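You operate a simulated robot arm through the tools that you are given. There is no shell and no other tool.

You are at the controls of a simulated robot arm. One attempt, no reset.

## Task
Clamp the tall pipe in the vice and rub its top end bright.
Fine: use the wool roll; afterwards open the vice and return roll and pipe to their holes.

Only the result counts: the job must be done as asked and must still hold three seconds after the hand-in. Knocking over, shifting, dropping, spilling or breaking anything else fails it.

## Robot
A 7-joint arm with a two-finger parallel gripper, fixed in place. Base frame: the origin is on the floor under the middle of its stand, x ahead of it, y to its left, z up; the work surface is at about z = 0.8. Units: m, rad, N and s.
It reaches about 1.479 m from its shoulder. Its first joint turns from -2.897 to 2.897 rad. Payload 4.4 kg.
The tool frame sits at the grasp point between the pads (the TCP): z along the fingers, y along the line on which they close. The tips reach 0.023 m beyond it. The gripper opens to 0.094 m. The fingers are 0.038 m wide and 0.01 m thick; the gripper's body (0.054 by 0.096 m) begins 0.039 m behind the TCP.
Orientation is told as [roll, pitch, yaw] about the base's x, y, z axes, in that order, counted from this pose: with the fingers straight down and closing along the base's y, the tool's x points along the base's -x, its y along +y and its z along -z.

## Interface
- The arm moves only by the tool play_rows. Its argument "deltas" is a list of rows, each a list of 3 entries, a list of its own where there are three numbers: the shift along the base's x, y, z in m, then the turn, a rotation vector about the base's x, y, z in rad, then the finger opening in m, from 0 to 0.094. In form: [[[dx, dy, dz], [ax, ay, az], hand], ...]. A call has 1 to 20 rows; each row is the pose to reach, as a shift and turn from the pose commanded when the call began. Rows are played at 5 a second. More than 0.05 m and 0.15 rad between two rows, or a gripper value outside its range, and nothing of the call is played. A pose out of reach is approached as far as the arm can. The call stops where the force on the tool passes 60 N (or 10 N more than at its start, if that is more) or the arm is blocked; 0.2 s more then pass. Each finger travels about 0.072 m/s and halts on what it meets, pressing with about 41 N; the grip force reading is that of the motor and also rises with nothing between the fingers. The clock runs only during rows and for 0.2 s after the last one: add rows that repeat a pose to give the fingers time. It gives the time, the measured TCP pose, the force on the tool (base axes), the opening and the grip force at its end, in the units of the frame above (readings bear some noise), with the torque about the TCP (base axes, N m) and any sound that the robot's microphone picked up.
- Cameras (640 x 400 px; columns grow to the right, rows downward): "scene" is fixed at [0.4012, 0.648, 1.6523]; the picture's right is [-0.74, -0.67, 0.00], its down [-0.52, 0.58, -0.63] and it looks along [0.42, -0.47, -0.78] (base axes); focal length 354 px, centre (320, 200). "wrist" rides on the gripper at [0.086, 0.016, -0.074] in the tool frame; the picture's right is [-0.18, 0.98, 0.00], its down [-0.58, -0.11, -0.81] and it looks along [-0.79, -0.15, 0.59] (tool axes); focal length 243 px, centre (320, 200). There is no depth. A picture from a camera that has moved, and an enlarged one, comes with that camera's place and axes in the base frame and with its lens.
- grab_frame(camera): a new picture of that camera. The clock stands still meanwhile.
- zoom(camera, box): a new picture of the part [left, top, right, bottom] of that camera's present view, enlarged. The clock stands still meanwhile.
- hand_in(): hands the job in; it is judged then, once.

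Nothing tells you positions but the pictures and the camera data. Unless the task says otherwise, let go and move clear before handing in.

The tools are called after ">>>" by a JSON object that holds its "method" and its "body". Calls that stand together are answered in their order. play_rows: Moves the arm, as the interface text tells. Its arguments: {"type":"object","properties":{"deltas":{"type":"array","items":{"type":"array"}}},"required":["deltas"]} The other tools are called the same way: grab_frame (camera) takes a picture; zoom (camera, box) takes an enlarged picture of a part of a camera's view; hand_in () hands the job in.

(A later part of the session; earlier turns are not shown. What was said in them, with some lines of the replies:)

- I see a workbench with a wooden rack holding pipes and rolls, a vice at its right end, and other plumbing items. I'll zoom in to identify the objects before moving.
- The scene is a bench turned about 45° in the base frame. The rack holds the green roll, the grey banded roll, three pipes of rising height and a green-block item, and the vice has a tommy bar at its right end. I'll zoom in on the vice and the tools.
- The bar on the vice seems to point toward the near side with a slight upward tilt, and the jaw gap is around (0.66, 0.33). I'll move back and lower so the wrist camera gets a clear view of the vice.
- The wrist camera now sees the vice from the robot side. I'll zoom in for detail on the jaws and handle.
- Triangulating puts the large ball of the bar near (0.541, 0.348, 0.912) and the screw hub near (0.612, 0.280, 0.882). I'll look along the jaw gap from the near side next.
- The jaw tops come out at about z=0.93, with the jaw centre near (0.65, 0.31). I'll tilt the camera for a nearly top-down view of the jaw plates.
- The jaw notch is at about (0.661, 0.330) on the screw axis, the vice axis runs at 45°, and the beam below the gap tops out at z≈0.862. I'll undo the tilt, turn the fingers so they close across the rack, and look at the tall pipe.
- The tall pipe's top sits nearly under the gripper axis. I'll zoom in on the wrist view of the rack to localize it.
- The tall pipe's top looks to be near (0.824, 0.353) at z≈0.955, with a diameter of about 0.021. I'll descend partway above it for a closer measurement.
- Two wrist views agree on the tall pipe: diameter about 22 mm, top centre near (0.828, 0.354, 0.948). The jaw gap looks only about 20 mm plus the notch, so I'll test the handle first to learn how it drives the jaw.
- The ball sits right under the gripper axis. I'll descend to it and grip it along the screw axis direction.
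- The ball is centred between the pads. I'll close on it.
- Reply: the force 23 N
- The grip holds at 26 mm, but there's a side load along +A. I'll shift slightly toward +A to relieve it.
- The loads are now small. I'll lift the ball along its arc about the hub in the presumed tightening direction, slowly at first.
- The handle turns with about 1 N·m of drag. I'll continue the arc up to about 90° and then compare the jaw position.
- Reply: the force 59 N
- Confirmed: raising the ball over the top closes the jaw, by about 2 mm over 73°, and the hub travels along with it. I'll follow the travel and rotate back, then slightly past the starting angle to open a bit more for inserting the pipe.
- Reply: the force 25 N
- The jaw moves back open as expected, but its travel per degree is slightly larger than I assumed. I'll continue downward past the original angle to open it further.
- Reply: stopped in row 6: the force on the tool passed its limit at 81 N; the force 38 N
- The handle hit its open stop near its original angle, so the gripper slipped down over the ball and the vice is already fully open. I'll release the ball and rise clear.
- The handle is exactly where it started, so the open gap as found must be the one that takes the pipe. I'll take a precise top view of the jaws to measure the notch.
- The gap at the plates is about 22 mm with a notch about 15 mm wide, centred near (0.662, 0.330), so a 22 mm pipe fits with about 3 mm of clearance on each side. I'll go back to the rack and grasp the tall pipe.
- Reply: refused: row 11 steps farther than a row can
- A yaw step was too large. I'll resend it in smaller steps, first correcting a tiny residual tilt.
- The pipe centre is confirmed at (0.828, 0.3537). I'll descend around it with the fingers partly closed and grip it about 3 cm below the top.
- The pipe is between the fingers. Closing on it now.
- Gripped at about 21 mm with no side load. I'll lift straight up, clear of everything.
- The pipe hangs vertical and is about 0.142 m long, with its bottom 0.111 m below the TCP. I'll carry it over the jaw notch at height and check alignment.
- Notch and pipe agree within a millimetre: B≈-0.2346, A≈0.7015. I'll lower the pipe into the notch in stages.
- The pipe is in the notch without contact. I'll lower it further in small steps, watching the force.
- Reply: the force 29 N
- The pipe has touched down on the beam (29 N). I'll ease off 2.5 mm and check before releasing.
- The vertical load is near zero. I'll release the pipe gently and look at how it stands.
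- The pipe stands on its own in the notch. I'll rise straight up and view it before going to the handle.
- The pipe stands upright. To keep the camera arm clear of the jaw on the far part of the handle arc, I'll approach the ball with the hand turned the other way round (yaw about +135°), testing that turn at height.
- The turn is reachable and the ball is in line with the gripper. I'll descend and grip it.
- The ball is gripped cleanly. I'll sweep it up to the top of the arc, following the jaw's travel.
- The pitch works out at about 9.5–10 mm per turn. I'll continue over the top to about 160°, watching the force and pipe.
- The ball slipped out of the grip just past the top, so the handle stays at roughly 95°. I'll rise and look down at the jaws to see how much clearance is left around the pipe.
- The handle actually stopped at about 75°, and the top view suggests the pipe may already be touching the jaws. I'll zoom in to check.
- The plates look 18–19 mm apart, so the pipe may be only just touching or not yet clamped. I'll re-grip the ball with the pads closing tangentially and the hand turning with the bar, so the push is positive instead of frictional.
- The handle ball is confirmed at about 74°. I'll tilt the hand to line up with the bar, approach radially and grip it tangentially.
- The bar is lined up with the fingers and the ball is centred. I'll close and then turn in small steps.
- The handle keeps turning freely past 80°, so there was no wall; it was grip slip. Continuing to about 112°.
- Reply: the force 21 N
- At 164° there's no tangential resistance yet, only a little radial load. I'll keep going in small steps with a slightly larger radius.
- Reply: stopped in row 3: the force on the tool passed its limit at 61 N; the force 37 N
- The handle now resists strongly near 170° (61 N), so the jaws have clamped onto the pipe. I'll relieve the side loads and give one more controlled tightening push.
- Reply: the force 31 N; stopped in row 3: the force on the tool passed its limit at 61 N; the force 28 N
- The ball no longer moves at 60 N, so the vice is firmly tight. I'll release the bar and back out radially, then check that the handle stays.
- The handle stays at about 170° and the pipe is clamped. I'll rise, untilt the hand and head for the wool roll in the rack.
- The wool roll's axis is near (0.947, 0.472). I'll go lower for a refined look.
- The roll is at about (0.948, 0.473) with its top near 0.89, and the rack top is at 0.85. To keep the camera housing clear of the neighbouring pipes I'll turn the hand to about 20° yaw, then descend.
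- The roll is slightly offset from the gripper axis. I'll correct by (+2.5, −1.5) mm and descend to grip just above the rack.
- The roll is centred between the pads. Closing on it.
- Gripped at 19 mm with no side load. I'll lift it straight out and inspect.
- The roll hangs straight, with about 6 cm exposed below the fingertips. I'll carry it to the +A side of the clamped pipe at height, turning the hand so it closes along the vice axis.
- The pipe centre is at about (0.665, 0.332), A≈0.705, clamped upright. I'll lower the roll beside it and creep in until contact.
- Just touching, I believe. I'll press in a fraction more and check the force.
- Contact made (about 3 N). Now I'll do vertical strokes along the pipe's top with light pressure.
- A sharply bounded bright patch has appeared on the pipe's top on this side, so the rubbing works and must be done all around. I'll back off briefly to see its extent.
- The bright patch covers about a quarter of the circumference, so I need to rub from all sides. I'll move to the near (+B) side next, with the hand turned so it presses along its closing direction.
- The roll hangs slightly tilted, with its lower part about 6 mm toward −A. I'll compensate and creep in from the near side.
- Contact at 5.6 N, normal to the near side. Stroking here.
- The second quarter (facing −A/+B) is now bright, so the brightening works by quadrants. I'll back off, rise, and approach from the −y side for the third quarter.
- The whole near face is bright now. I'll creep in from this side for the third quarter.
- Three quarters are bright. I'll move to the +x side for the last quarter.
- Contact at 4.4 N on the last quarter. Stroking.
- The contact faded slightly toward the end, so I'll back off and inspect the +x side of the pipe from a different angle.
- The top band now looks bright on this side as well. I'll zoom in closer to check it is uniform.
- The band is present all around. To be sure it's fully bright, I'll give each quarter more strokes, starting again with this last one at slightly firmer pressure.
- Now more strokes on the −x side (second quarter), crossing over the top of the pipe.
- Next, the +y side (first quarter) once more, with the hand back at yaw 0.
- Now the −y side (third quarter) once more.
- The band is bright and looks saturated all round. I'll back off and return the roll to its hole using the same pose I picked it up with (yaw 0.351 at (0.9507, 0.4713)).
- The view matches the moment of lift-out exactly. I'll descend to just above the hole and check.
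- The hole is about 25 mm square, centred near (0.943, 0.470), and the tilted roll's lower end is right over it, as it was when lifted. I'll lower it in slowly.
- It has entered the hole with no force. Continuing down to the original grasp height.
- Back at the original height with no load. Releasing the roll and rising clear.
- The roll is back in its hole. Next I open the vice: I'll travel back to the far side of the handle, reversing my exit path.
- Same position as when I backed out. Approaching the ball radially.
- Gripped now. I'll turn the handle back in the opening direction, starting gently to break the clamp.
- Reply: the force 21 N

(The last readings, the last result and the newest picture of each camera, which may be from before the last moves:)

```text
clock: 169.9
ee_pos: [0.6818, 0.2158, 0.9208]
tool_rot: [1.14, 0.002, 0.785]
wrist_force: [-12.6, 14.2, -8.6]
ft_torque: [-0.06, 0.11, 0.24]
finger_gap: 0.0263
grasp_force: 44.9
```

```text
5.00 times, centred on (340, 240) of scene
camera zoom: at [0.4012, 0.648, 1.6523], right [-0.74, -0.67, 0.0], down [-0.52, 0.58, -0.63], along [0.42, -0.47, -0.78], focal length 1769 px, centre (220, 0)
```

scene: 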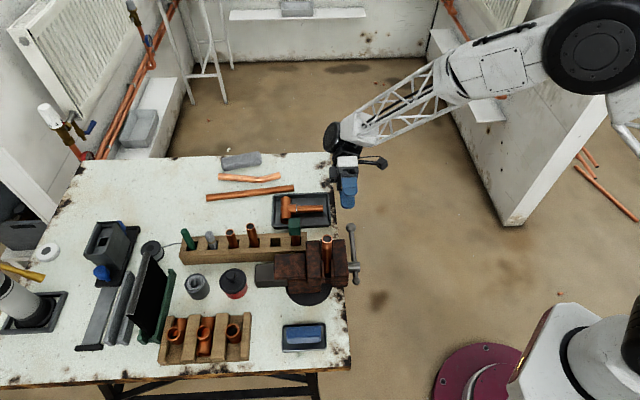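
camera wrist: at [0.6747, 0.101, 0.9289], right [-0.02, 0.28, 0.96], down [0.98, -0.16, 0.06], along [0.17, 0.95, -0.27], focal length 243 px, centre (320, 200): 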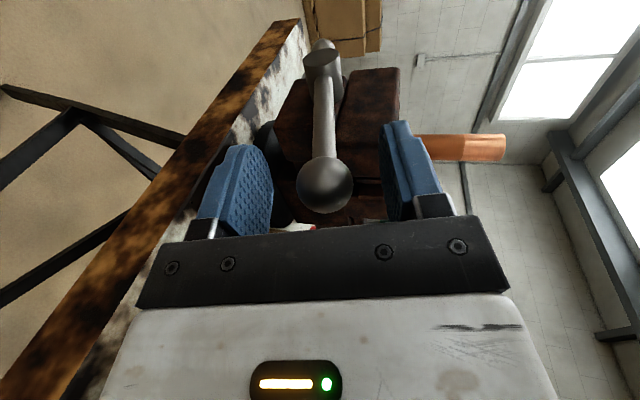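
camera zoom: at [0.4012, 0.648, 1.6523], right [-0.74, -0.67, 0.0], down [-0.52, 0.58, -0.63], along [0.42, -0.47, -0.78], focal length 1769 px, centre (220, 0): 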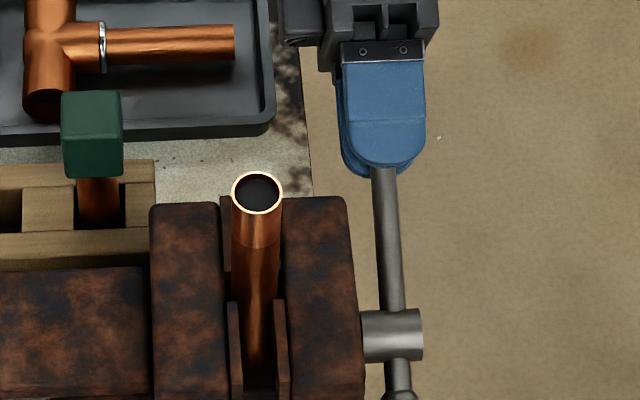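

The clamp broke loose smoothly and the handle is turning back. Continuing.

>>> {"method": "play_rows", "body": {"deltas": [[[-0.0027, 0.0025, 0.0062], [-0.0494, -0.0494, 0], 0.02], [[-0.0052, 0.0049, 0.0125], [-0.0987, -0.0987, 0], 0.02], [[-0.0079, 0.0075, 0.0185], [-0.1481, -0.1481, 0], 0.02], [[-0.011, 0.0104, 0.0243], [-0.1975, -0.1975, 0], 0.02], [[-0.0144, 0.0135, 0.0298], [-0.2468, -0.2468, 0], 0.02], [[-0.0179, 0.0169, 0.0349], [-0.2962, -0.2962, 0], 0.02], [[-0.0217, 0.0206, 0.0397], [-0.3455, -0.3455, 0], 0.02], [[-0.0217, 0.0206, 0.0397], [-0.3455, -0.3455, 0], 0.02]]}}

>>> {"method": "zoom", "body": {"camera": "scene", "box": [290, 200, 390, 280]}}

```text
clock: 171.7
ee_pos: [0.6594, 0.2358, 0.9603]
tool_rot: [0.651, 0.0, 0.784]
wrist_force: [-10.2, 8.3, -16.2]
ft_torque: [0.09, 0.02, -0.12]
finger_gap: 0.0263
grasp_force: 45.1
```

```text
5.00 times, centred on (340, 240) of scene
camera zoom: at [0.4012, 0.648, 1.6523], right [-0.74, -0.67, 0.0], down [-0.52, 0.58, -0.63], along [0.42, -0.47, -0.78], focal length 1769 px, centre (220, 0)
```

zoom: 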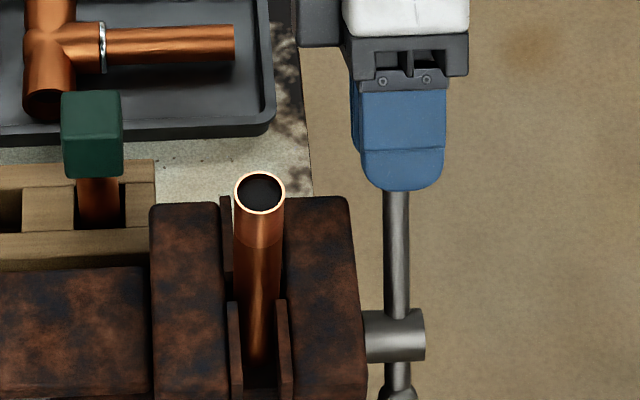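

>>> {"method": "play_rows", "body": {"deltas": [[[-0.0045, 0.0043, 0.0036], [-0.0494, -0.0494, 0], 0.02], [[-0.0087, 0.0084, 0.0075], [-0.0987, -0.0987, 0], 0.02], [[-0.0131, 0.0127, 0.011], [-0.1481, -0.1481, 0], 0.02], [[-0.0176, 0.017, 0.0141], [-0.1975, -0.1975, 0], 0.02], [[-0.0224, 0.0216, 0.0168], [-0.2468, -0.2468, 0], 0.02], [[-0.0272, 0.0262, 0.019], [-0.2962, -0.2962, 0], 0.02], [[-0.0322, 0.031, 0.0207], [-0.3455, -0.3455, 0], 0.02], [[-0.0371, 0.0359, 0.0219], [-0.3949, -0.3949, 0], 0.02], [[-0.0421, 0.0407, 0.0227], [-0.4443, -0.4443, 0], 0.02], [[-0.0421, 0.0407, 0.0227], [-0.4443, -0.4443, 0], 0.02]]}}

>>> {"method": "zoom", "body": {"camera": "scene", "box": [290, 200, 390, 280]}}

```text
clock: 173.9
ee_pos: [0.6184, 0.2759, 0.9836]
tool_rot: [0.023, 0.0, 0.785]
wrist_force: [-10.4, -8.2, -7.3]
ft_torque: [-0.28, 0.37, -0.07]
finger_gap: 0.0263
grasp_force: 44.9
```

```text
5.00 times, centred on (340, 240) of scene
camera zoom: at [0.4012, 0.648, 1.6523], right [-0.74, -0.67, 0.0], down [-0.52, 0.58, -0.63], along [0.42, -0.47, -0.78], focal length 1769 px, centre (220, 0)
```

zoom: 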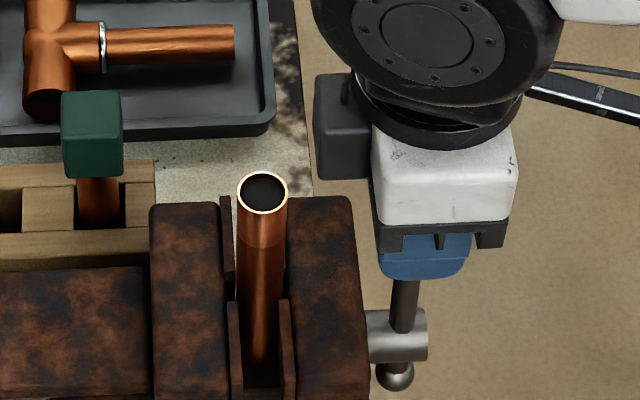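

>>> {"method": "play_rows", "body": {"deltas": [[[-0.0055, 0.0045, 0.0002], [-0.0494, -0.0494, 0], 0.02], [[-0.0106, 0.0095, 0.0], [-0.0987, -0.0987, 0], 0.02], [[-0.0157, 0.0143, -0.0008], [-0.1481, -0.1481, 0], 0.02], [[-0.0206, 0.0191, -0.002], [-0.1975, -0.1975, 0], 0.02], [[-0.0256, 0.0239, -0.0037], [-0.2468, -0.2468, 0], 0.02], [[-0.0304, 0.0286, -0.0059], [-0.2962, -0.2962, 0], 0.02], [[-0.0351, 0.0332, -0.0085], [-0.3455, -0.3455, 0], 0.02], [[-0.0397, 0.0375, -0.0116], [-0.3949, -0.3949, 0], 0.02], [[-0.0441, 0.0417, -0.0152], [-0.4443, -0.4443, 0], 0.02], [[-0.0441, 0.0417, -0.0152], [-0.4443, -0.4443, 0], 0.02]]}}

>>> {"method": "grab_frame", "body": {"camera": "scene"}}

>>> {"method": "zoom", "body": {"camera": "scene", "box": [290, 200, 390, 280]}}

```text
clock: 176.1
ee_pos: [0.5737, 0.318, 0.9685]
tool_rot: [-0.605, -0.001, 0.786]
wrist_force: [-3.8, 5.5, 9.7]
ft_torque: [0.15, -0.09, 0.1]
finger_gap: 0.0264
grasp_force: 44.8
```

```text
taken
```

scene: 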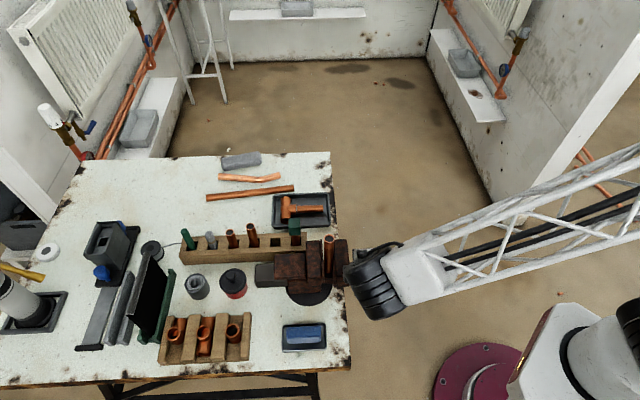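

```text
5.00 times, centred on (340, 240) of scene
camera zoom: at [0.4012, 0.648, 1.6523], right [-0.74, -0.67, 0.0], down [-0.52, 0.58, -0.63], along [0.42, -0.47, -0.78], focal length 1769 px, centre (220, 0)
```

zoom: 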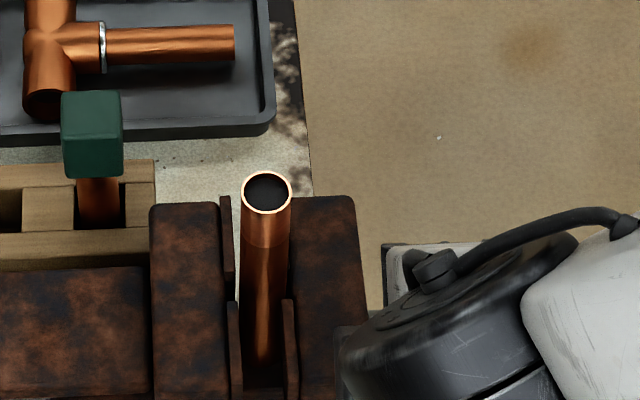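

θ is about 58° with light loads. I'll finish the turn down to the open stop, tilting the hand a bit less than the bar.

>>> {"method": "play_rows", "body": {"deltas": [[[-0.0045, 0.0043, -0.0034], [-0.0283, -0.0283, 0], 0.02], [[-0.0085, 0.0082, -0.0078], [-0.0566, -0.0566, 0], 0.02], [[-0.0123, 0.0119, -0.0126], [-0.0849, -0.0849, 0], 0.02], [[-0.016, 0.0153, -0.0177], [-0.1132, -0.1132, 0], 0.02], [[-0.0192, 0.0184, -0.0231], [-0.1415, -0.1415, 0], 0.02], [[-0.0192, 0.0184, -0.0231], [-0.1415, -0.1415, 0], 0.02]]}}

>>> {"method": "grab_frame", "body": {"camera": "wrist"}}

>>> {"method": "grab_frame", "body": {"camera": "scene"}}

```text
clock: 177.5
ee_pos: [0.5545, 0.3366, 0.9435]
tool_rot: [-0.805, 0.001, 0.784]
wrist_force: [-1.9, 3.7, -4.1]
ft_torque: [0.38, 0.24, 0.09]
finger_gap: 0.0264
grasp_force: 45.4
```

```text
taken
camera wrist: at [0.4476, 0.3212, 0.984], right [-0.35, 0.61, -0.71], down [0.05, 0.77, 0.64], along [0.93, 0.19, -0.3], focal length 243 px, centre (320, 200)
```

wrist: 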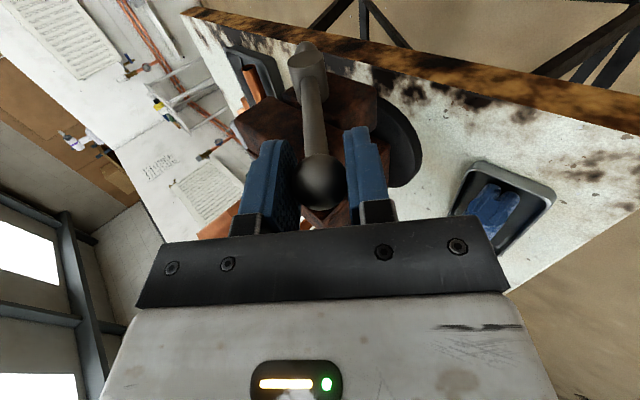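

```text
taken
```

scene: 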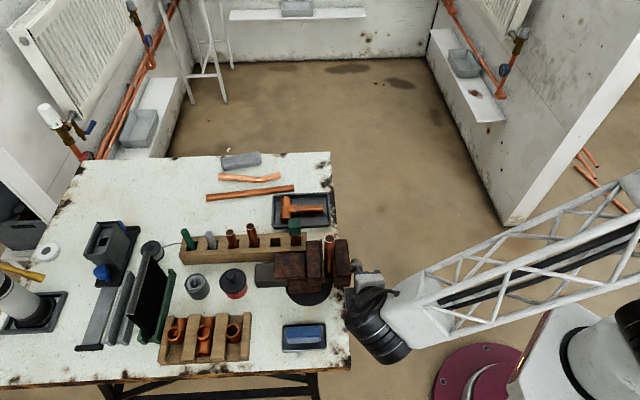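

>>> {"method": "play_rows", "body": {"deltas": [[[-0.003, 0.0029, -0.0058], [-0.0283, -0.0283, 0], 0.02], [[-0.0058, 0.0055, -0.0118], [-0.0566, -0.0566, 0], 0.02], [[-0.0082, 0.0078, -0.0181], [-0.0849, -0.0849, 0], 0.02], [[-0.0104, 0.0097, -0.0246], [-0.1132, -0.1132, 0], 0.02], [[-0.0122, 0.0113, -0.0312], [-0.1415, -0.1415, 0], 0.02], [[-0.0122, 0.0113, -0.0312], [-0.1415, -0.1415, 0], 0.02]]}}

>>> {"method": "zoom", "body": {"camera": "scene", "box": [290, 210, 390, 290]}}

```text
clock: 178.9
ee_pos: [0.543, 0.3493, 0.9139]
tool_rot: [-1.008, -0.001, 0.785]
wrist_force: [-5.0, 2.5, -0.1]
ft_torque: [-0.03, 0.25, -0.26]
finger_gap: 0.0262
grasp_force: 45.3
```

```text
5.00 times, centred on (340, 250) of scene
camera zoom: at [0.4012, 0.648, 1.6523], right [-0.74, -0.67, 0.0], down [-0.52, 0.58, -0.63], along [0.42, -0.47, -0.78], focal length 1769 px, centre (220, -50)
```

zoom: 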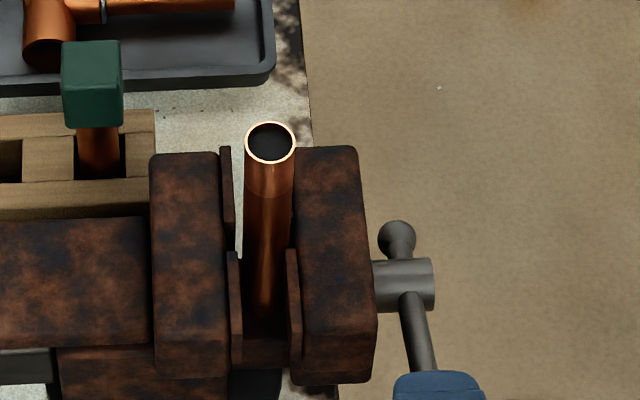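

The handle is back within a degree of its original position. A final nudge to the stop, then release and back out radially.

>>> {"method": "play_rows", "body": {"deltas": [[[-0.0002, 0.0002, -0.002], [0, 0, 0], 0.02], [[-0.0002, 0.0002, -0.002], [0, 0, 0], 0.02]]}}

```text
clock: 179.5
ee_pos: [0.5424, 0.3481, 0.9114]
tool_rot: [-1.007, -0.001, 0.785]
wrist_force: [-18.6, 1.3, 6.7]
ft_torque: [-0.13, -0.13, 0.01]
finger_gap: 0.0263
grasp_force: 45.4
```

>>> {"method": "play_rows", "body": {"deltas": [[[0, 0, 0], [0, 0, 0], 0.035], [[0, 0, 0], [0, 0, 0], 0.05], [[0, 0, 0], [0, 0, 0], 0.06], [[-0.012, 0.012, 0.011], [0, 0, 0], 0.06], [[-0.03, 0.03, 0.027], [0, 0, 0], 0.06], [[-0.048, 0.048, 0.043], [0, 0, 0], 0.06], [[-0.06, 0.06, 0.075], [0, 0, 0], 0.06], [[-0.06, 0.06, 0.115], [0, 0, 0], 0.06], [[-0.06, 0.06, 0.155], [0, 0, 0], 0.06], [[-0.06, 0.06, 0.195], [0, 0, 0], 0.06], [[-0.06, 0.06, 0.235], [0, 0, 0], 0.06], [[-0.06, 0.06, 0.235], [0, 0, 0], 0.06]]}}

>>> {"method": "zoom", "body": {"camera": "scene", "box": [280, 200, 400, 320]}}

```text
clock: 182.1
ee_pos: [0.4834, 0.408, 1.1465]
tool_rot: [-1.007, -0.001, 0.785]
wrist_force: [-0.9, -0.2, 1.2]
ft_torque: [0.01, 0.0, 0.04]
finger_gap: 0.06
grasp_force: 0.0
```

```text
3.33 times, centred on (340, 260) of scene
camera zoom: at [0.4012, 0.648, 1.6523], right [-0.74, -0.67, 0.0], down [-0.52, 0.58, -0.63], along [0.42, -0.47, -0.78], focal length 1179 px, centre (253, 0)
```

zoom: 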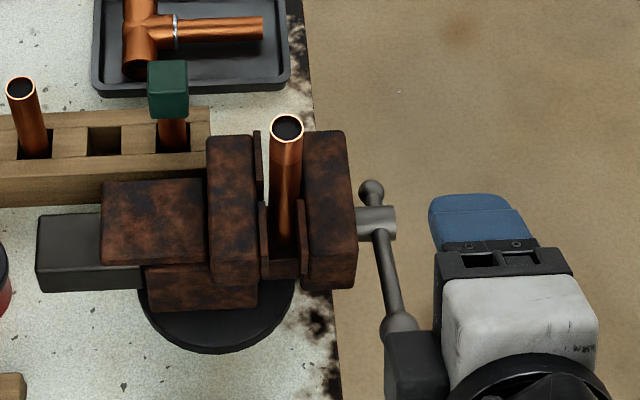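

The vice is open and the pipe stands freely in the notch. I'll untilt the hand and move above the pipe.

>>> {"method": "play_rows", "body": {"deltas": [[[0, 0, 0.02], [0.089, 0.089, 0], 0.06], [[0, 0, 0.03], [0.178, 0.178, 0], 0.06], [[0, 0, 0.03], [0.267, 0.267, 0], 0.06], [[0, 0, 0.03], [0.356, 0.356, 0], 0.06], [[0, 0, 0.03], [0.445, 0.445, 0], 0.06], [[0, 0, 0.03], [0.534, 0.534, 0], 0.06], [[0, 0, 0.03], [0.623, 0.623, 0], 0.07], [[0, 0, 0.03], [0.7121, 0.7121, 0], 0.07], [[0.04, -0.018, 0.02], [0.7121, 0.7121, 0], 0.07], [[0.08, -0.035, 0.01], [0.7121, 0.7121, 0], 0.07], [[0.12, -0.053, 0.0], [0.7121, 0.7121, 0], 0.07], [[0.16, -0.07, -0.01], [0.7121, 0.7121, 0], 0.07], [[0.1786, -0.078, -0.017], [0.7121, 0.7121, 0], 0.07], [[0.1786, -0.078, -0.017], [0.7121, 0.7121, 0], 0.07]]}}

>>> {"method": "grab_frame", "body": {"camera": "wrist"}}

>>> {"method": "zoom", "body": {"camera": "wrist", "box": [240, 20, 400, 180]}}

>>> {"method": "zoom", "body": {"camera": "scene", "box": [280, 200, 400, 320]}}

```text
clock: 185.1
ee_pos: [0.6612, 0.3294, 1.1293]
tool_rot: [0.0, 0.001, 0.787]
wrist_force: [-0.4, 0.9, 0.2]
ft_torque: [-0.01, 0.01, 0.04]
finger_gap: 0.0702
grasp_force: 0.1
```

```text
taken
camera wrist: at [0.5888, 0.2794, 1.2038], right [-0.56, 0.83, 0.0], down [0.49, 0.33, 0.81], along [0.67, 0.46, -0.59], focal length 243 px, centre (320, 200)
```

wrist: 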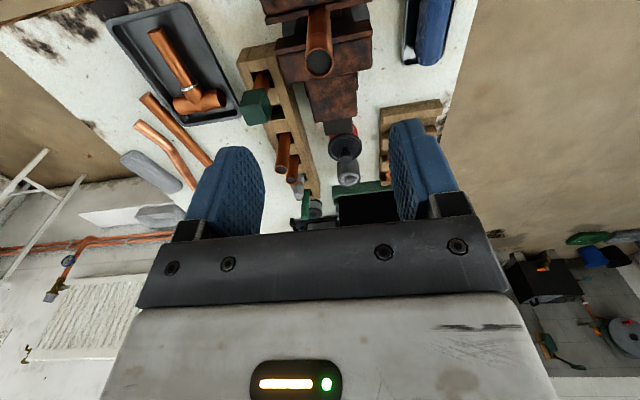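

```text
2.50 times, centred on (320, 100) of wrist
camera zoom: at [0.5888, 0.2794, 1.2038], right [-0.56, 0.83, 0.0], down [0.49, 0.33, 0.81], along [0.67, 0.46, -0.59], focal length 606 px, centre (320, 450)
```

zoom: 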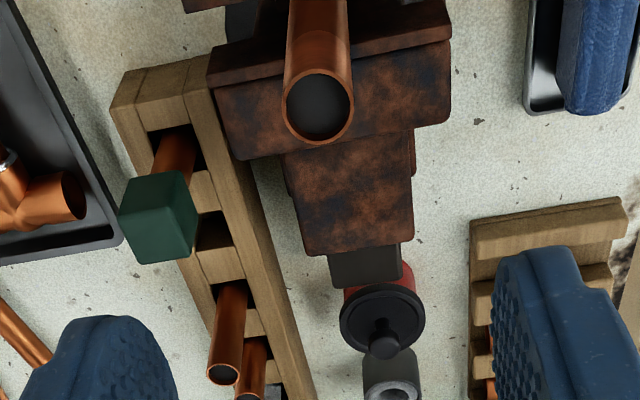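

```text
3.33 times, centred on (340, 260) of scene
camera zoom: at [0.4012, 0.648, 1.6523], right [-0.74, -0.67, 0.0], down [-0.52, 0.58, -0.63], along [0.42, -0.47, -0.78], focal length 1179 px, centre (253, 0)
```

zoom: 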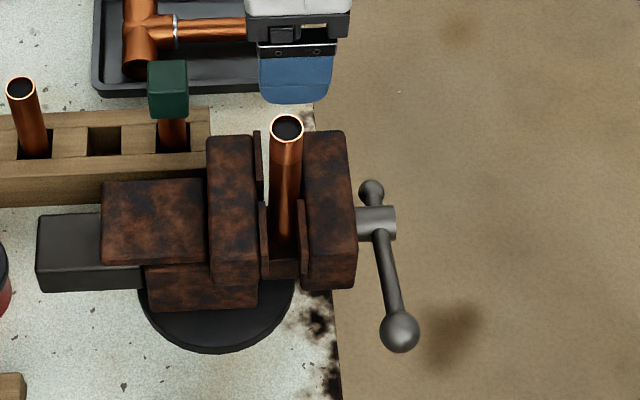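

The pipe is directly under the gripper axis. I'll descend to the same grip height as before (31 mm below its top).

>>> {"method": "play_rows", "body": {"deltas": [[[0, 0, -0.03], [0, 0, 0], 0.06], [[0, 0, -0.06], [0, 0, 0], 0.055], [[0, 0, -0.09], [0, 0, 0], 0.055], [[0, 0, -0.12], [0, 0, 0], 0.055], [[0, 0, -0.15], [0, 0, 0], 0.055], [[0, 0, -0.15], [0, 0, 0], 0.055]]}}

>>> {"method": "grab_frame", "body": {"camera": "wrist"}}

```text
clock: 186.5
ee_pos: [0.6607, 0.3306, 0.9801]
tool_rot: [-0.001, 0.001, 0.784]
wrist_force: [0.5, 0.2, 0.7]
ft_torque: [0.01, 0.02, 0.03]
finger_gap: 0.0548
grasp_force: 0.1
```

```text
taken
camera wrist: at [0.5885, 0.28, 1.054], right [-0.56, 0.83, 0.0], down [0.49, 0.33, 0.81], along [0.67, 0.46, -0.59], focal length 243 px, centre (320, 200)
```

wrist: 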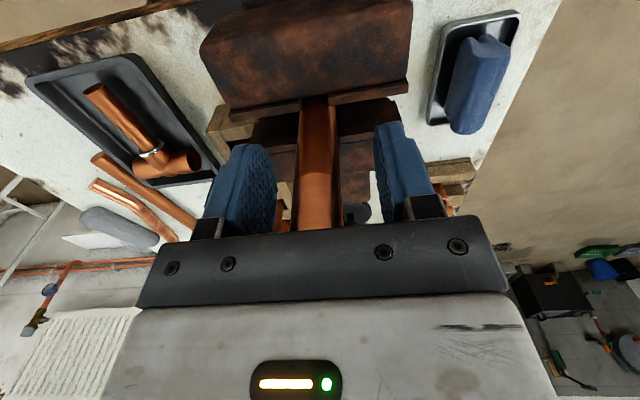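

Pipe between the pads, closing on it.

>>> {"method": "play_rows", "body": {"deltas": [[[0, 0, 0], [0, 0, 0], 0.04], [[0, 0, 0], [0, 0, 0], 0.025], [[0, 0, 0], [0, 0, 0], 0.015], [[0, 0, 0], [0, 0, 0], 0.015], [[0, 0, 0], [0, 0, 0], 0.015]]}}

```text
clock: 187.7
ee_pos: [0.6612, 0.3295, 0.9784]
tool_rot: [0.001, -0.001, 0.786]
wrist_force: [3.3, 0.4, 1.0]
ft_torque: [0.0, -0.17, -0.01]
finger_gap: 0.0209
grasp_force: 41.0
```

Gripped. Lifting straight out of the vice.

>>> {"method": "play_rows", "body": {"deltas": [[[0, 0, 0.01], [0, 0, 0], 0.015], [[0, 0, 0.03], [0, 0, 0], 0.015], [[0, 0, 0.06], [0, 0, 0], 0.015], [[0, 0, 0.1], [0, 0, 0], 0.015], [[0, 0, 0.14], [0, 0, 0], 0.015], [[0, 0, 0.165], [0, 0, 0], 0.015], [[0, 0, 0.165], [0, 0, 0], 0.015]]}}

>>> {"method": "grab_frame", "body": {"camera": "wrist"}}

>>> {"method": "zoom", "body": {"camera": "scene", "box": [270, 150, 390, 270]}}

```text
clock: 189.3
ee_pos: [0.661, 0.3305, 1.1457]
tool_rot: [0.0, 0.0, 0.783]
wrist_force: [-0.1, -0.3, 0.1]
ft_torque: [-0.01, 0.01, -0.02]
finger_gap: 0.0207
grasp_force: 41.2
```

```text
taken
camera wrist: at [0.5883, 0.2795, 1.2201], right [-0.56, 0.83, 0.0], down [0.49, 0.33, 0.81], along [0.67, 0.46, -0.59], focal length 243 px, centre (320, 200)
```

wrist: 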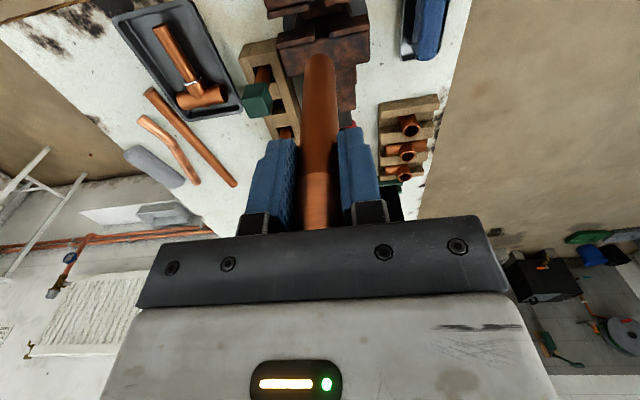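

```text
3.33 times, centred on (330, 210) of scene
camera zoom: at [0.4012, 0.648, 1.6523], right [-0.74, -0.67, 0.0], down [-0.52, 0.58, -0.63], along [0.42, -0.47, -0.78], focal length 1179 px, centre (287, 167)
```

zoom: 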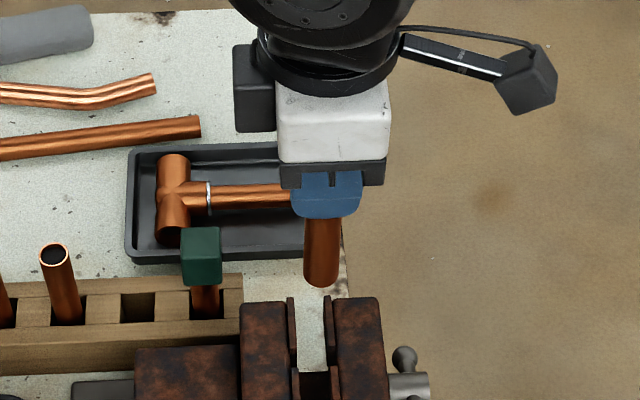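

The pipe is out cleanly. Carrying it above its original hole.

>>> {"method": "play_rows", "body": {"deltas": [[[0.034, 0.005, 0], [0, 0, 0], 0.015], [[0.068, 0.01, 0], [0, 0, 0], 0.015], [[0.102, 0.015, 0], [0, 0, 0], 0.015], [[0.136, 0.02, 0], [0, 0, 0], 0.015], [[0.1679, 0.0249, 0], [0, 0, 0], 0.015], [[0.1679, 0.0249, -0.03], [0, 0, 0], 0.015], [[0.1679, 0.0249, -0.05], [0, 0, 0], 0.015], [[0.1679, 0.0249, -0.05], [0, 0, 0], 0.015]]}}

>>> {"method": "zoom", "body": {"camera": "wrist", "box": [260, 0, 380, 100]}}

>>> {"method": "zoom", "body": {"camera": "scene", "box": [220, 160, 320, 260]}}

```text
clock: 191.1
ee_pos: [0.8289, 0.3562, 1.0954]
tool_rot: [0.002, 0.0, 0.785]
wrist_force: [-0.1, 0.1, -1.0]
ft_torque: [0.02, -0.01, 0.0]
finger_gap: 0.0209
grasp_force: 40.7
```

```text
4.00 times, centred on (320, 50) of wrist
camera zoom: at [0.7561, 0.305, 1.1696], right [-0.56, 0.83, 0.0], down [0.49, 0.33, 0.81], along [0.67, 0.46, -0.59], focal length 970 px, centre (320, 800)
```

zoom: 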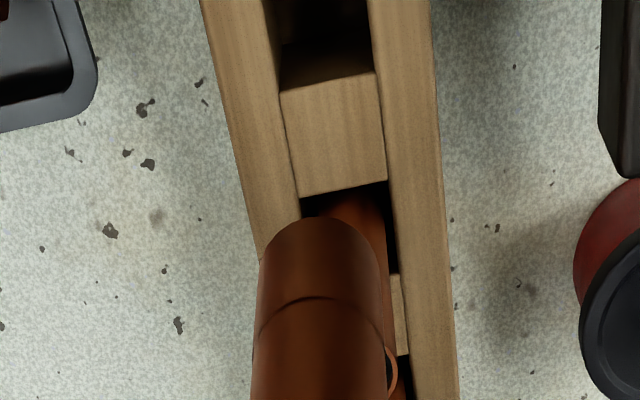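

```text
4.00 times, centred on (270, 210) of scene
camera zoom: at [0.4012, 0.648, 1.6523], right [-0.74, -0.67, 0.0], down [-0.52, 0.58, -0.63], along [0.42, -0.47, -0.78], focal length 1415 px, centre (520, 160)
```

zoom: 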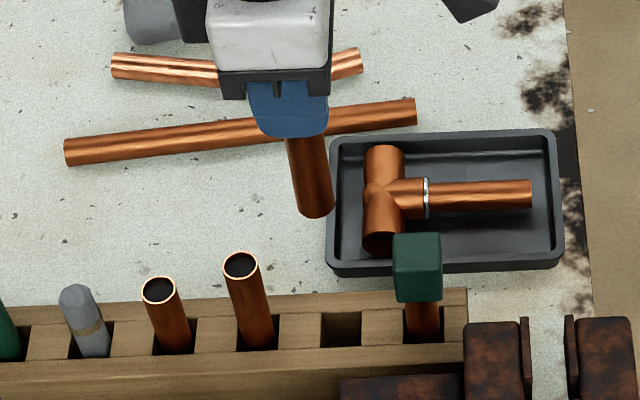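

The alignment over hole 5 (centre A≈0.836, B≈−0.335) matches the pipe's original spot. Lowering to just above the rack, then in.

>>> {"method": "play_rows", "body": {"deltas": [[[0.0, -0.0005, -0.03], [0, 0, 0], 0.015], [[0.0, -0.0005, -0.06], [0, 0, 0], 0.015], [[0.0, -0.0005, -0.09], [0, 0, 0], 0.015], [[0.0, -0.0005, -0.115], [0, 0, 0], 0.015], [[0.0, -0.0005, -0.125], [0, 0, 0], 0.015], [[0.0, -0.0005, -0.125], [0, 0, 0], 0.015]]}}

>>> {"method": "zoom", "body": {"camera": "wrist", "box": [260, 0, 380, 100]}}

>>> {"method": "zoom", "body": {"camera": "scene", "box": [220, 190, 320, 270]}}

```text
clock: 192.5
ee_pos: [0.8292, 0.3542, 0.9699]
tool_rot: [0.001, 0.001, 0.786]
wrist_force: [-0.2, -0.5, -0.8]
ft_torque: [0.01, 0.03, 0.0]
finger_gap: 0.0208
grasp_force: 41.7
```

```text
4.00 times, centred on (320, 50) of wrist
camera zoom: at [0.7565, 0.3051, 1.0442], right [-0.56, 0.83, 0.0], down [0.49, 0.33, 0.81], along [0.67, 0.46, -0.59], focal length 970 px, centre (320, 800)
```

zoom: 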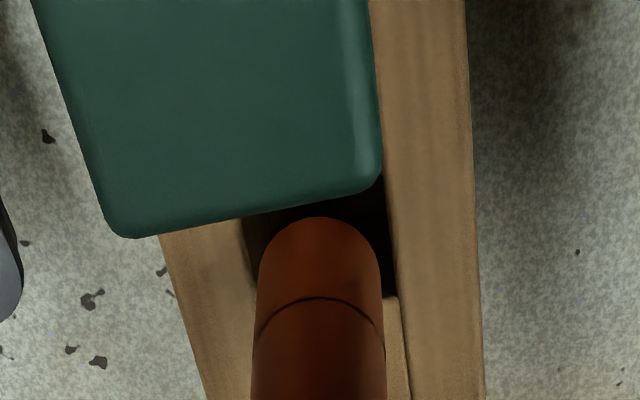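

```text
5.00 times, centred on (270, 230) of scene
camera zoom: at [0.4012, 0.648, 1.6523], right [-0.74, -0.67, 0.0], down [-0.52, 0.58, -0.63], along [0.42, -0.47, -0.78], focal length 1769 px, centre (570, 50)
```

zoom: 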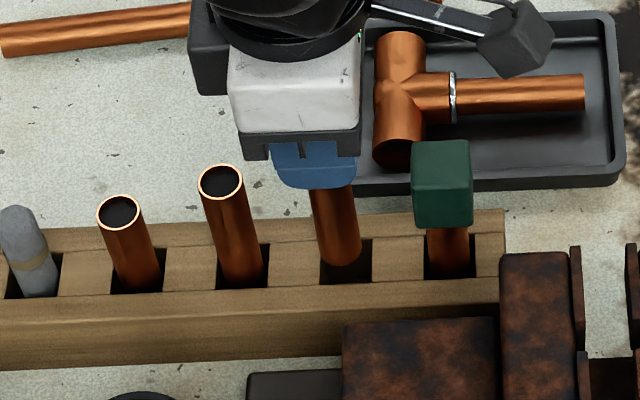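

The pipe end is right over the opening. Inserting slowly.

>>> {"method": "play_rows", "body": {"deltas": [[[0, 0, -0.006], [0, 0, 0], 0.015], [[0, 0, -0.012], [0, 0, 0], 0.015], [[0, 0, -0.018], [0, 0, 0], 0.015], [[0, 0, -0.018], [0, 0, 0], 0.015]]}}

```text
clock: 193.5
ee_pos: [0.8288, 0.3544, 0.9517]
tool_rot: [-0.002, -0.001, 0.787]
wrist_force: [0.5, -0.3, -0.9]
ft_torque: [0.0, 0.0, 0.01]
finger_gap: 0.0208
grasp_force: 41.2
```

>>> {"method": "play_rows", "body": {"deltas": [[[0, 0, -0.008], [0, 0, 0], 0.015], [[0, 0, -0.016], [0, 0, 0], 0.015], [[0, 0, -0.024], [0, 0, 0], 0.015], [[0, 0, -0.03], [0, 0, 0], 0.015], [[0, 0, -0.03], [0, 0, 0], 0.015]]}}

```text
clock: 194.7
ee_pos: [0.8278, 0.3558, 0.9211]
tool_rot: [0.002, 0.0, 0.786]
wrist_force: [0.8, -0.8, -2.0]
ft_torque: [-0.01, 0.05, 0.03]
finger_gap: 0.0209
grasp_force: 41.2
```

>>> {"method": "play_rows", "body": {"deltas": [[[0, 0, -0.0015], [0, 0, 0], 0.015], [[0, 0, -0.003], [0, 0, 0], 0.015], [[0, 0, -0.003], [0, 0, 0], 0.015]]}}

```text
clock: 195.5
ee_pos: [0.8296, 0.3545, 0.9197]
tool_rot: [0.001, -0.001, 0.785]
wrist_force: [-0.2, -0.2, -1.2]
ft_torque: [-0.04, 0.01, -0.03]
finger_gap: 0.0211
grasp_force: 41.0
```

>>> {"method": "play_rows", "body": {"deltas": [[[0, 0, -0.0015], [0, 0, 0], 0.015], [[0, 0, -0.0025], [0, 0, 0], 0.015], [[0, 0, -0.0025], [0, 0, 0], 0.015]]}}

```text
clock: 196.3
ee_pos: [0.8287, 0.3546, 0.918]
tool_rot: [-0.001, -0.002, 0.785]
wrist_force: [-4.1, -2.2, 19.0]
ft_torque: [-0.29, 0.44, 0.03]
finger_gap: 0.0208
grasp_force: 41.4
```

The pipe has touched the bottom of its hole. I'll ease off slightly and release.

>>> {"method": "play_rows", "body": {"deltas": [[[0, 0, 0.001], [0, 0, 0], 0.015], [[0, 0, 0.001], [0, 0, 0], 0.024], [[0, 0, 0.001], [0, 0, 0], 0.035], [[0, 0, 0.001], [0, 0, 0], 0.05], [[0, 0, 0.001], [0, 0, 0], 0.055], [[0, 0, 0.001], [0, 0, 0], 0.055]]}}

>>> {"method": "zoom", "body": {"camera": "scene", "box": [220, 190, 320, 270]}}

```text
clock: 197.7
ee_pos: [0.829, 0.3555, 0.9182]
tool_rot: [0.0, 0.0, 0.786]
wrist_force: [-0.3, 0.7, -0.2]
ft_torque: [-0.02, -0.02, -0.01]
finger_gap: 0.055
grasp_force: 0.0
```

```text
5.00 times, centred on (270, 230) of scene
camera zoom: at [0.4012, 0.648, 1.6523], right [-0.74, -0.67, 0.0], down [-0.52, 0.58, -0.63], along [0.42, -0.47, -0.78], focal length 1769 px, centre (570, 50)
```

zoom: 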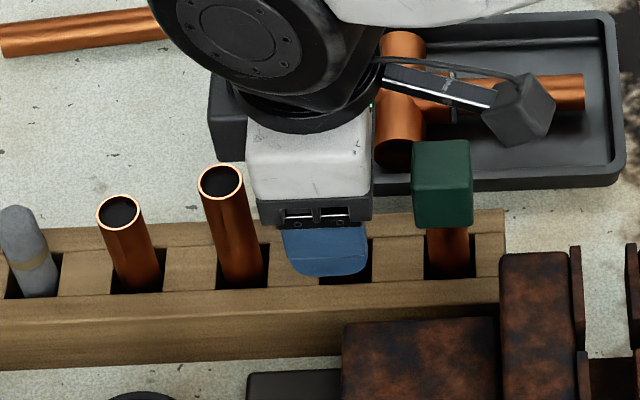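

Released. Rising straight up and clear, then a full check.

>>> {"method": "play_rows", "body": {"deltas": [[[0, 0, 0.03], [0, 0, 0], 0.055], [[0, 0, 0.06], [0, 0, 0], 0.06], [[0, 0, 0.1], [0, 0, 0], 0.07], [[0, 0, 0.14], [0, 0, 0], 0.08], [[0, 0, 0.18], [0, 0, 0], 0.094], [[0, 0, 0.22], [0, 0, 0], 0.094], [[-0.03, -0.04, 0.26], [0, 0, 0], 0.094], [[-0.06, -0.08, 0.28], [0, 0, 0], 0.094], [[-0.09, -0.12, 0.3], [0, 0, 0], 0.094], [[-0.12, -0.16, 0.3], [0, 0, 0], 0.094], [[-0.12, -0.16, 0.3], [0, 0, 0], 0.094]]}}

>>> {"method": "grab_frame", "body": {"camera": "scene"}}

>>> {"method": "zoom", "body": {"camera": "scene", "box": [160, 180, 380, 320]}}

>>> {"method": "zoom", "body": {"camera": "scene", "box": [220, 200, 320, 270]}}

```text
refused: row 7 steps farther than a row can; nothing moved
```

```text
taken
```

scene: 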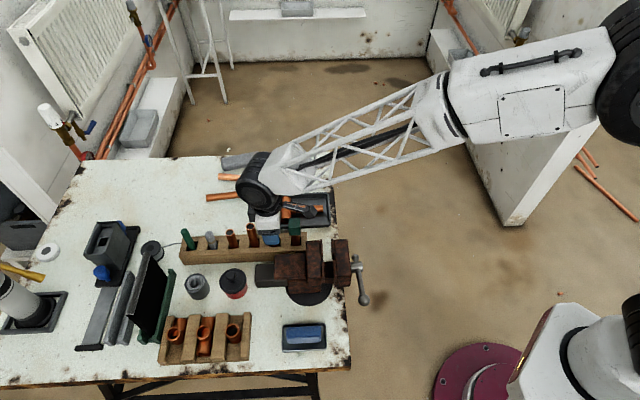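

```text
2.86 times, centred on (270, 250) of scene
camera zoom: at [0.4012, 0.648, 1.6523], right [-0.74, -0.67, 0.0], down [-0.52, 0.58, -0.63], along [0.42, -0.47, -0.78], focal length 1011 px, centre (463, 57)
```

zoom: 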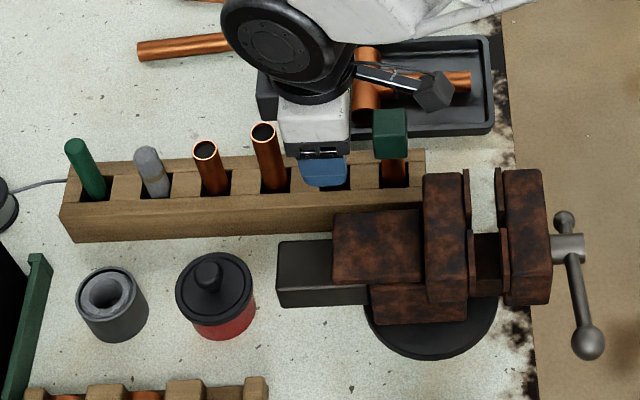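

```text
5.71 times, centred on (270, 235) of scene
camera zoom: at [0.4012, 0.648, 1.6523], right [-0.74, -0.67, 0.0], down [-0.52, 0.58, -0.63], along [0.42, -0.47, -0.78], focal length 2022 px, centre (606, 0)
```

zoom: 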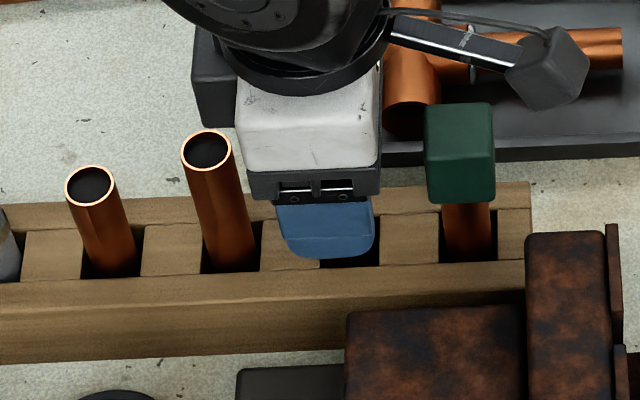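

One row was too long, so nothing moved. I'll resend the rise with shorter steps.

>>> {"method": "play_rows", "body": {"deltas": [[[0, 0, 0.03], [0, 0, 0], 0.055], [[0, 0, 0.06], [0, 0, 0], 0.06], [[0, 0, 0.1], [0, 0, 0], 0.07], [[0, 0, 0.14], [0, 0, 0], 0.08], [[0, 0, 0.18], [0, 0, 0], 0.094], [[0, 0, 0.22], [0, 0, 0], 0.094], [[0, 0, 0.26], [0, 0, 0], 0.094], [[-0.02, -0.035, 0.27], [0, 0, 0], 0.094], [[-0.04, -0.07, 0.28], [0, 0, 0], 0.094], [[-0.06, -0.105, 0.29], [0, 0, 0], 0.094], [[-0.08, -0.14, 0.3], [0, 0, 0], 0.094], [[-0.1, -0.175, 0.3], [0, 0, 0], 0.094], [[-0.1, -0.175, 0.3], [0, 0, 0], 0.094]]}}

>>> {"method": "grab_frame", "body": {"camera": "scene"}}

>>> {"method": "zoom", "body": {"camera": "scene", "box": [160, 180, 380, 320]}}

>>> {"method": "zoom", "body": {"camera": "scene", "box": [220, 200, 320, 270]}}

```text
clock: 200.5
ee_pos: [0.7277, 0.1776, 1.2162]
tool_rot: [0.0, 0.0, 0.786]
wrist_force: [-0.2, -0.9, 0.0]
ft_torque: [0.01, 0.01, 0.01]
finger_gap: 0.0941
grasp_force: 0.2
```

```text
taken
```

scene: 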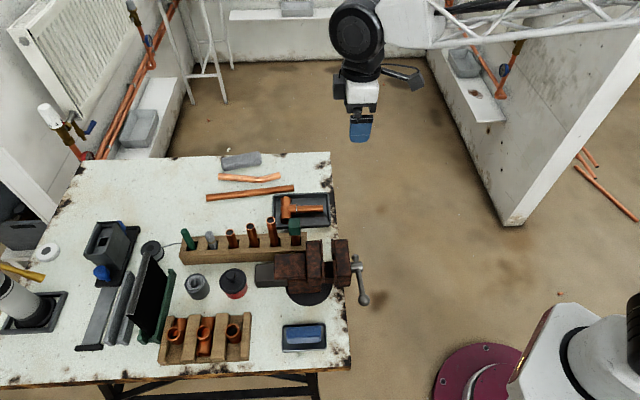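

```text
2.86 times, centred on (270, 250) of scene
camera zoom: at [0.4012, 0.648, 1.6523], right [-0.74, -0.67, 0.0], down [-0.52, 0.58, -0.63], along [0.42, -0.47, -0.78], focal length 1011 px, centre (463, 57)
```

zoom: 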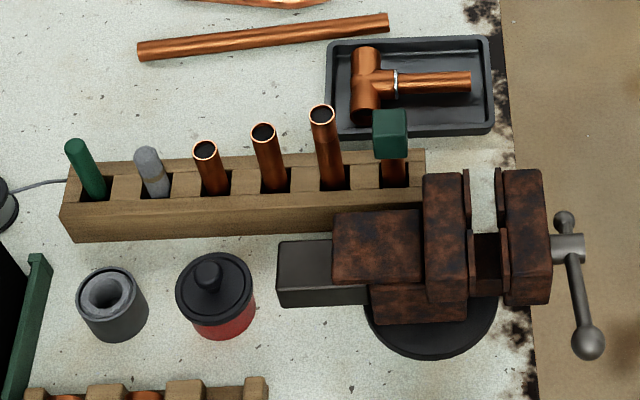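

```text
5.71 times, centred on (270, 235) of scene
camera zoom: at [0.4012, 0.648, 1.6523], right [-0.74, -0.67, 0.0], down [-0.52, 0.58, -0.63], along [0.42, -0.47, -0.78], focal length 2022 px, centre (606, 0)
```

zoom: 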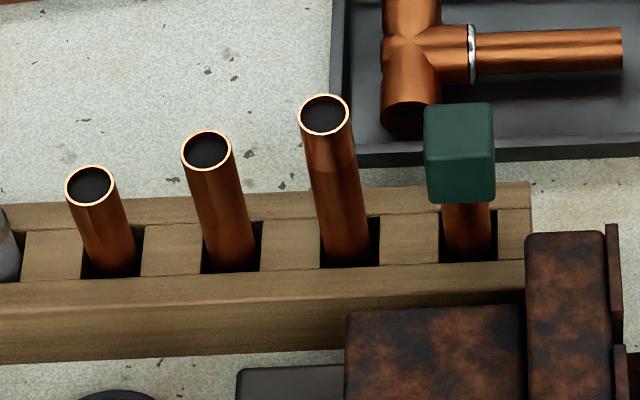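

Everything is back in place: the handle is at its original position, and the roll and pipe are in their holes. One last check of the far side of the pipe's bright band with the wrist camera.

>>> {"method": "play_rows", "body": {"deltas": [[[0, 0, 0], [0, 0, 0.14], 0.094], [[0, 0, 0], [0, 0, 0.28], 0.094], [[0, 0, 0], [0, 0, 0.42], 0.094], [[0, 0, 0], [0, 0, 0.56], 0.094], [[0, 0, 0], [0, 0, 0.7], 0.094], [[0, 0, 0], [0, 0, 0.84], 0.094], [[0, 0, 0], [0, 0, 0.98], 0.094], [[0, 0, 0], [0, 0, 1.12], 0.094], [[0, 0, 0], [0, 0, 1.2], 0.094], [[0, 0, 0], [0, 0, 1.2], 0.094]]}}

>>> {"method": "grab_frame", "body": {"camera": "wrist"}}

>>> {"method": "zoom", "body": {"camera": "wrist", "box": [170, 40, 290, 140]}}

```text
clock: 202.7
ee_pos: [0.7285, 0.1791, 1.2184]
tool_rot: [0.0, 0.002, 1.985]
wrist_force: [0.1, 0.7, 0.6]
ft_torque: [-0.04, 0.01, -0.01]
finger_gap: 0.094
grasp_force: 0.1
```

```text
taken
camera wrist: at [0.7493, 0.0934, 1.2921], right [-0.97, -0.23, 0.0], down [-0.13, 0.58, 0.81], along [-0.18, 0.79, -0.59], focal length 243 px, centre (320, 200)
```

wrist: 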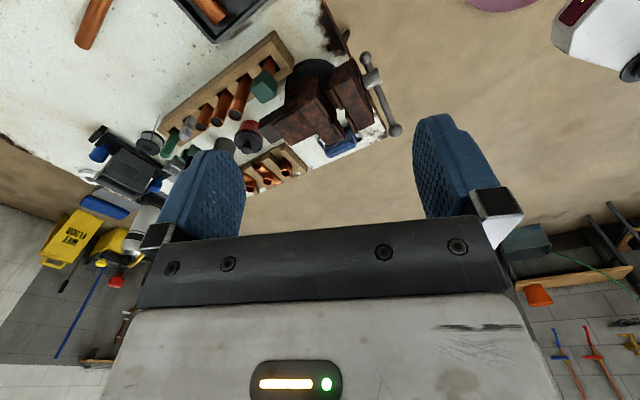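

```text
4.00 times, centred on (230, 90) of wrist
camera zoom: at [0.7493, 0.0934, 1.2921], right [-0.97, -0.23, 0.0], down [-0.13, 0.58, 0.81], along [-0.18, 0.79, -0.59], focal length 970 px, centre (680, 640)
```

zoom: 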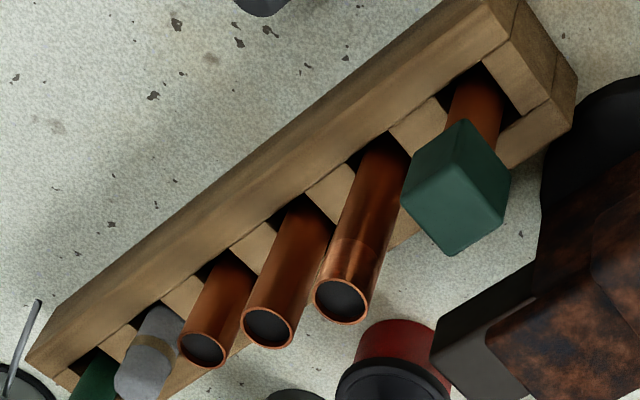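

The bright band shows on the far side as well. The roll and pipe are seated in their holes, the vice is open with its handle at the start angle, nothing else has moved, and the arm is clear, so I'm handing in.

>>> {"method": "hand_in", "body": {}}

```text
The job is handed in.
```

I clamped the tall pipe in the vice, rubbed its top end with the wool roll until it looked bright all the way round, and handed the job in. No verdict came back, so I can't confirm it passed.

- **Rubbing:** the top of the pipe brightened one quarter of the way round at a time. I stroked all four sides, then went over each again. The later strokes made no visible difference, and camera views covering the whole circumference showed the band unbroken.
- **Vice:** it is fully open again, with the handle back where it started.
- **Roll and pipe:** both are back in their own holes, and I had let go and moved the arm clear before handing in.
- **Everything else:** I saw nothing else shifted or knocked over in the final pictures.

While I was turning the vice handle, the gripper slipped off its ball twice. Neither slip moved anything else.
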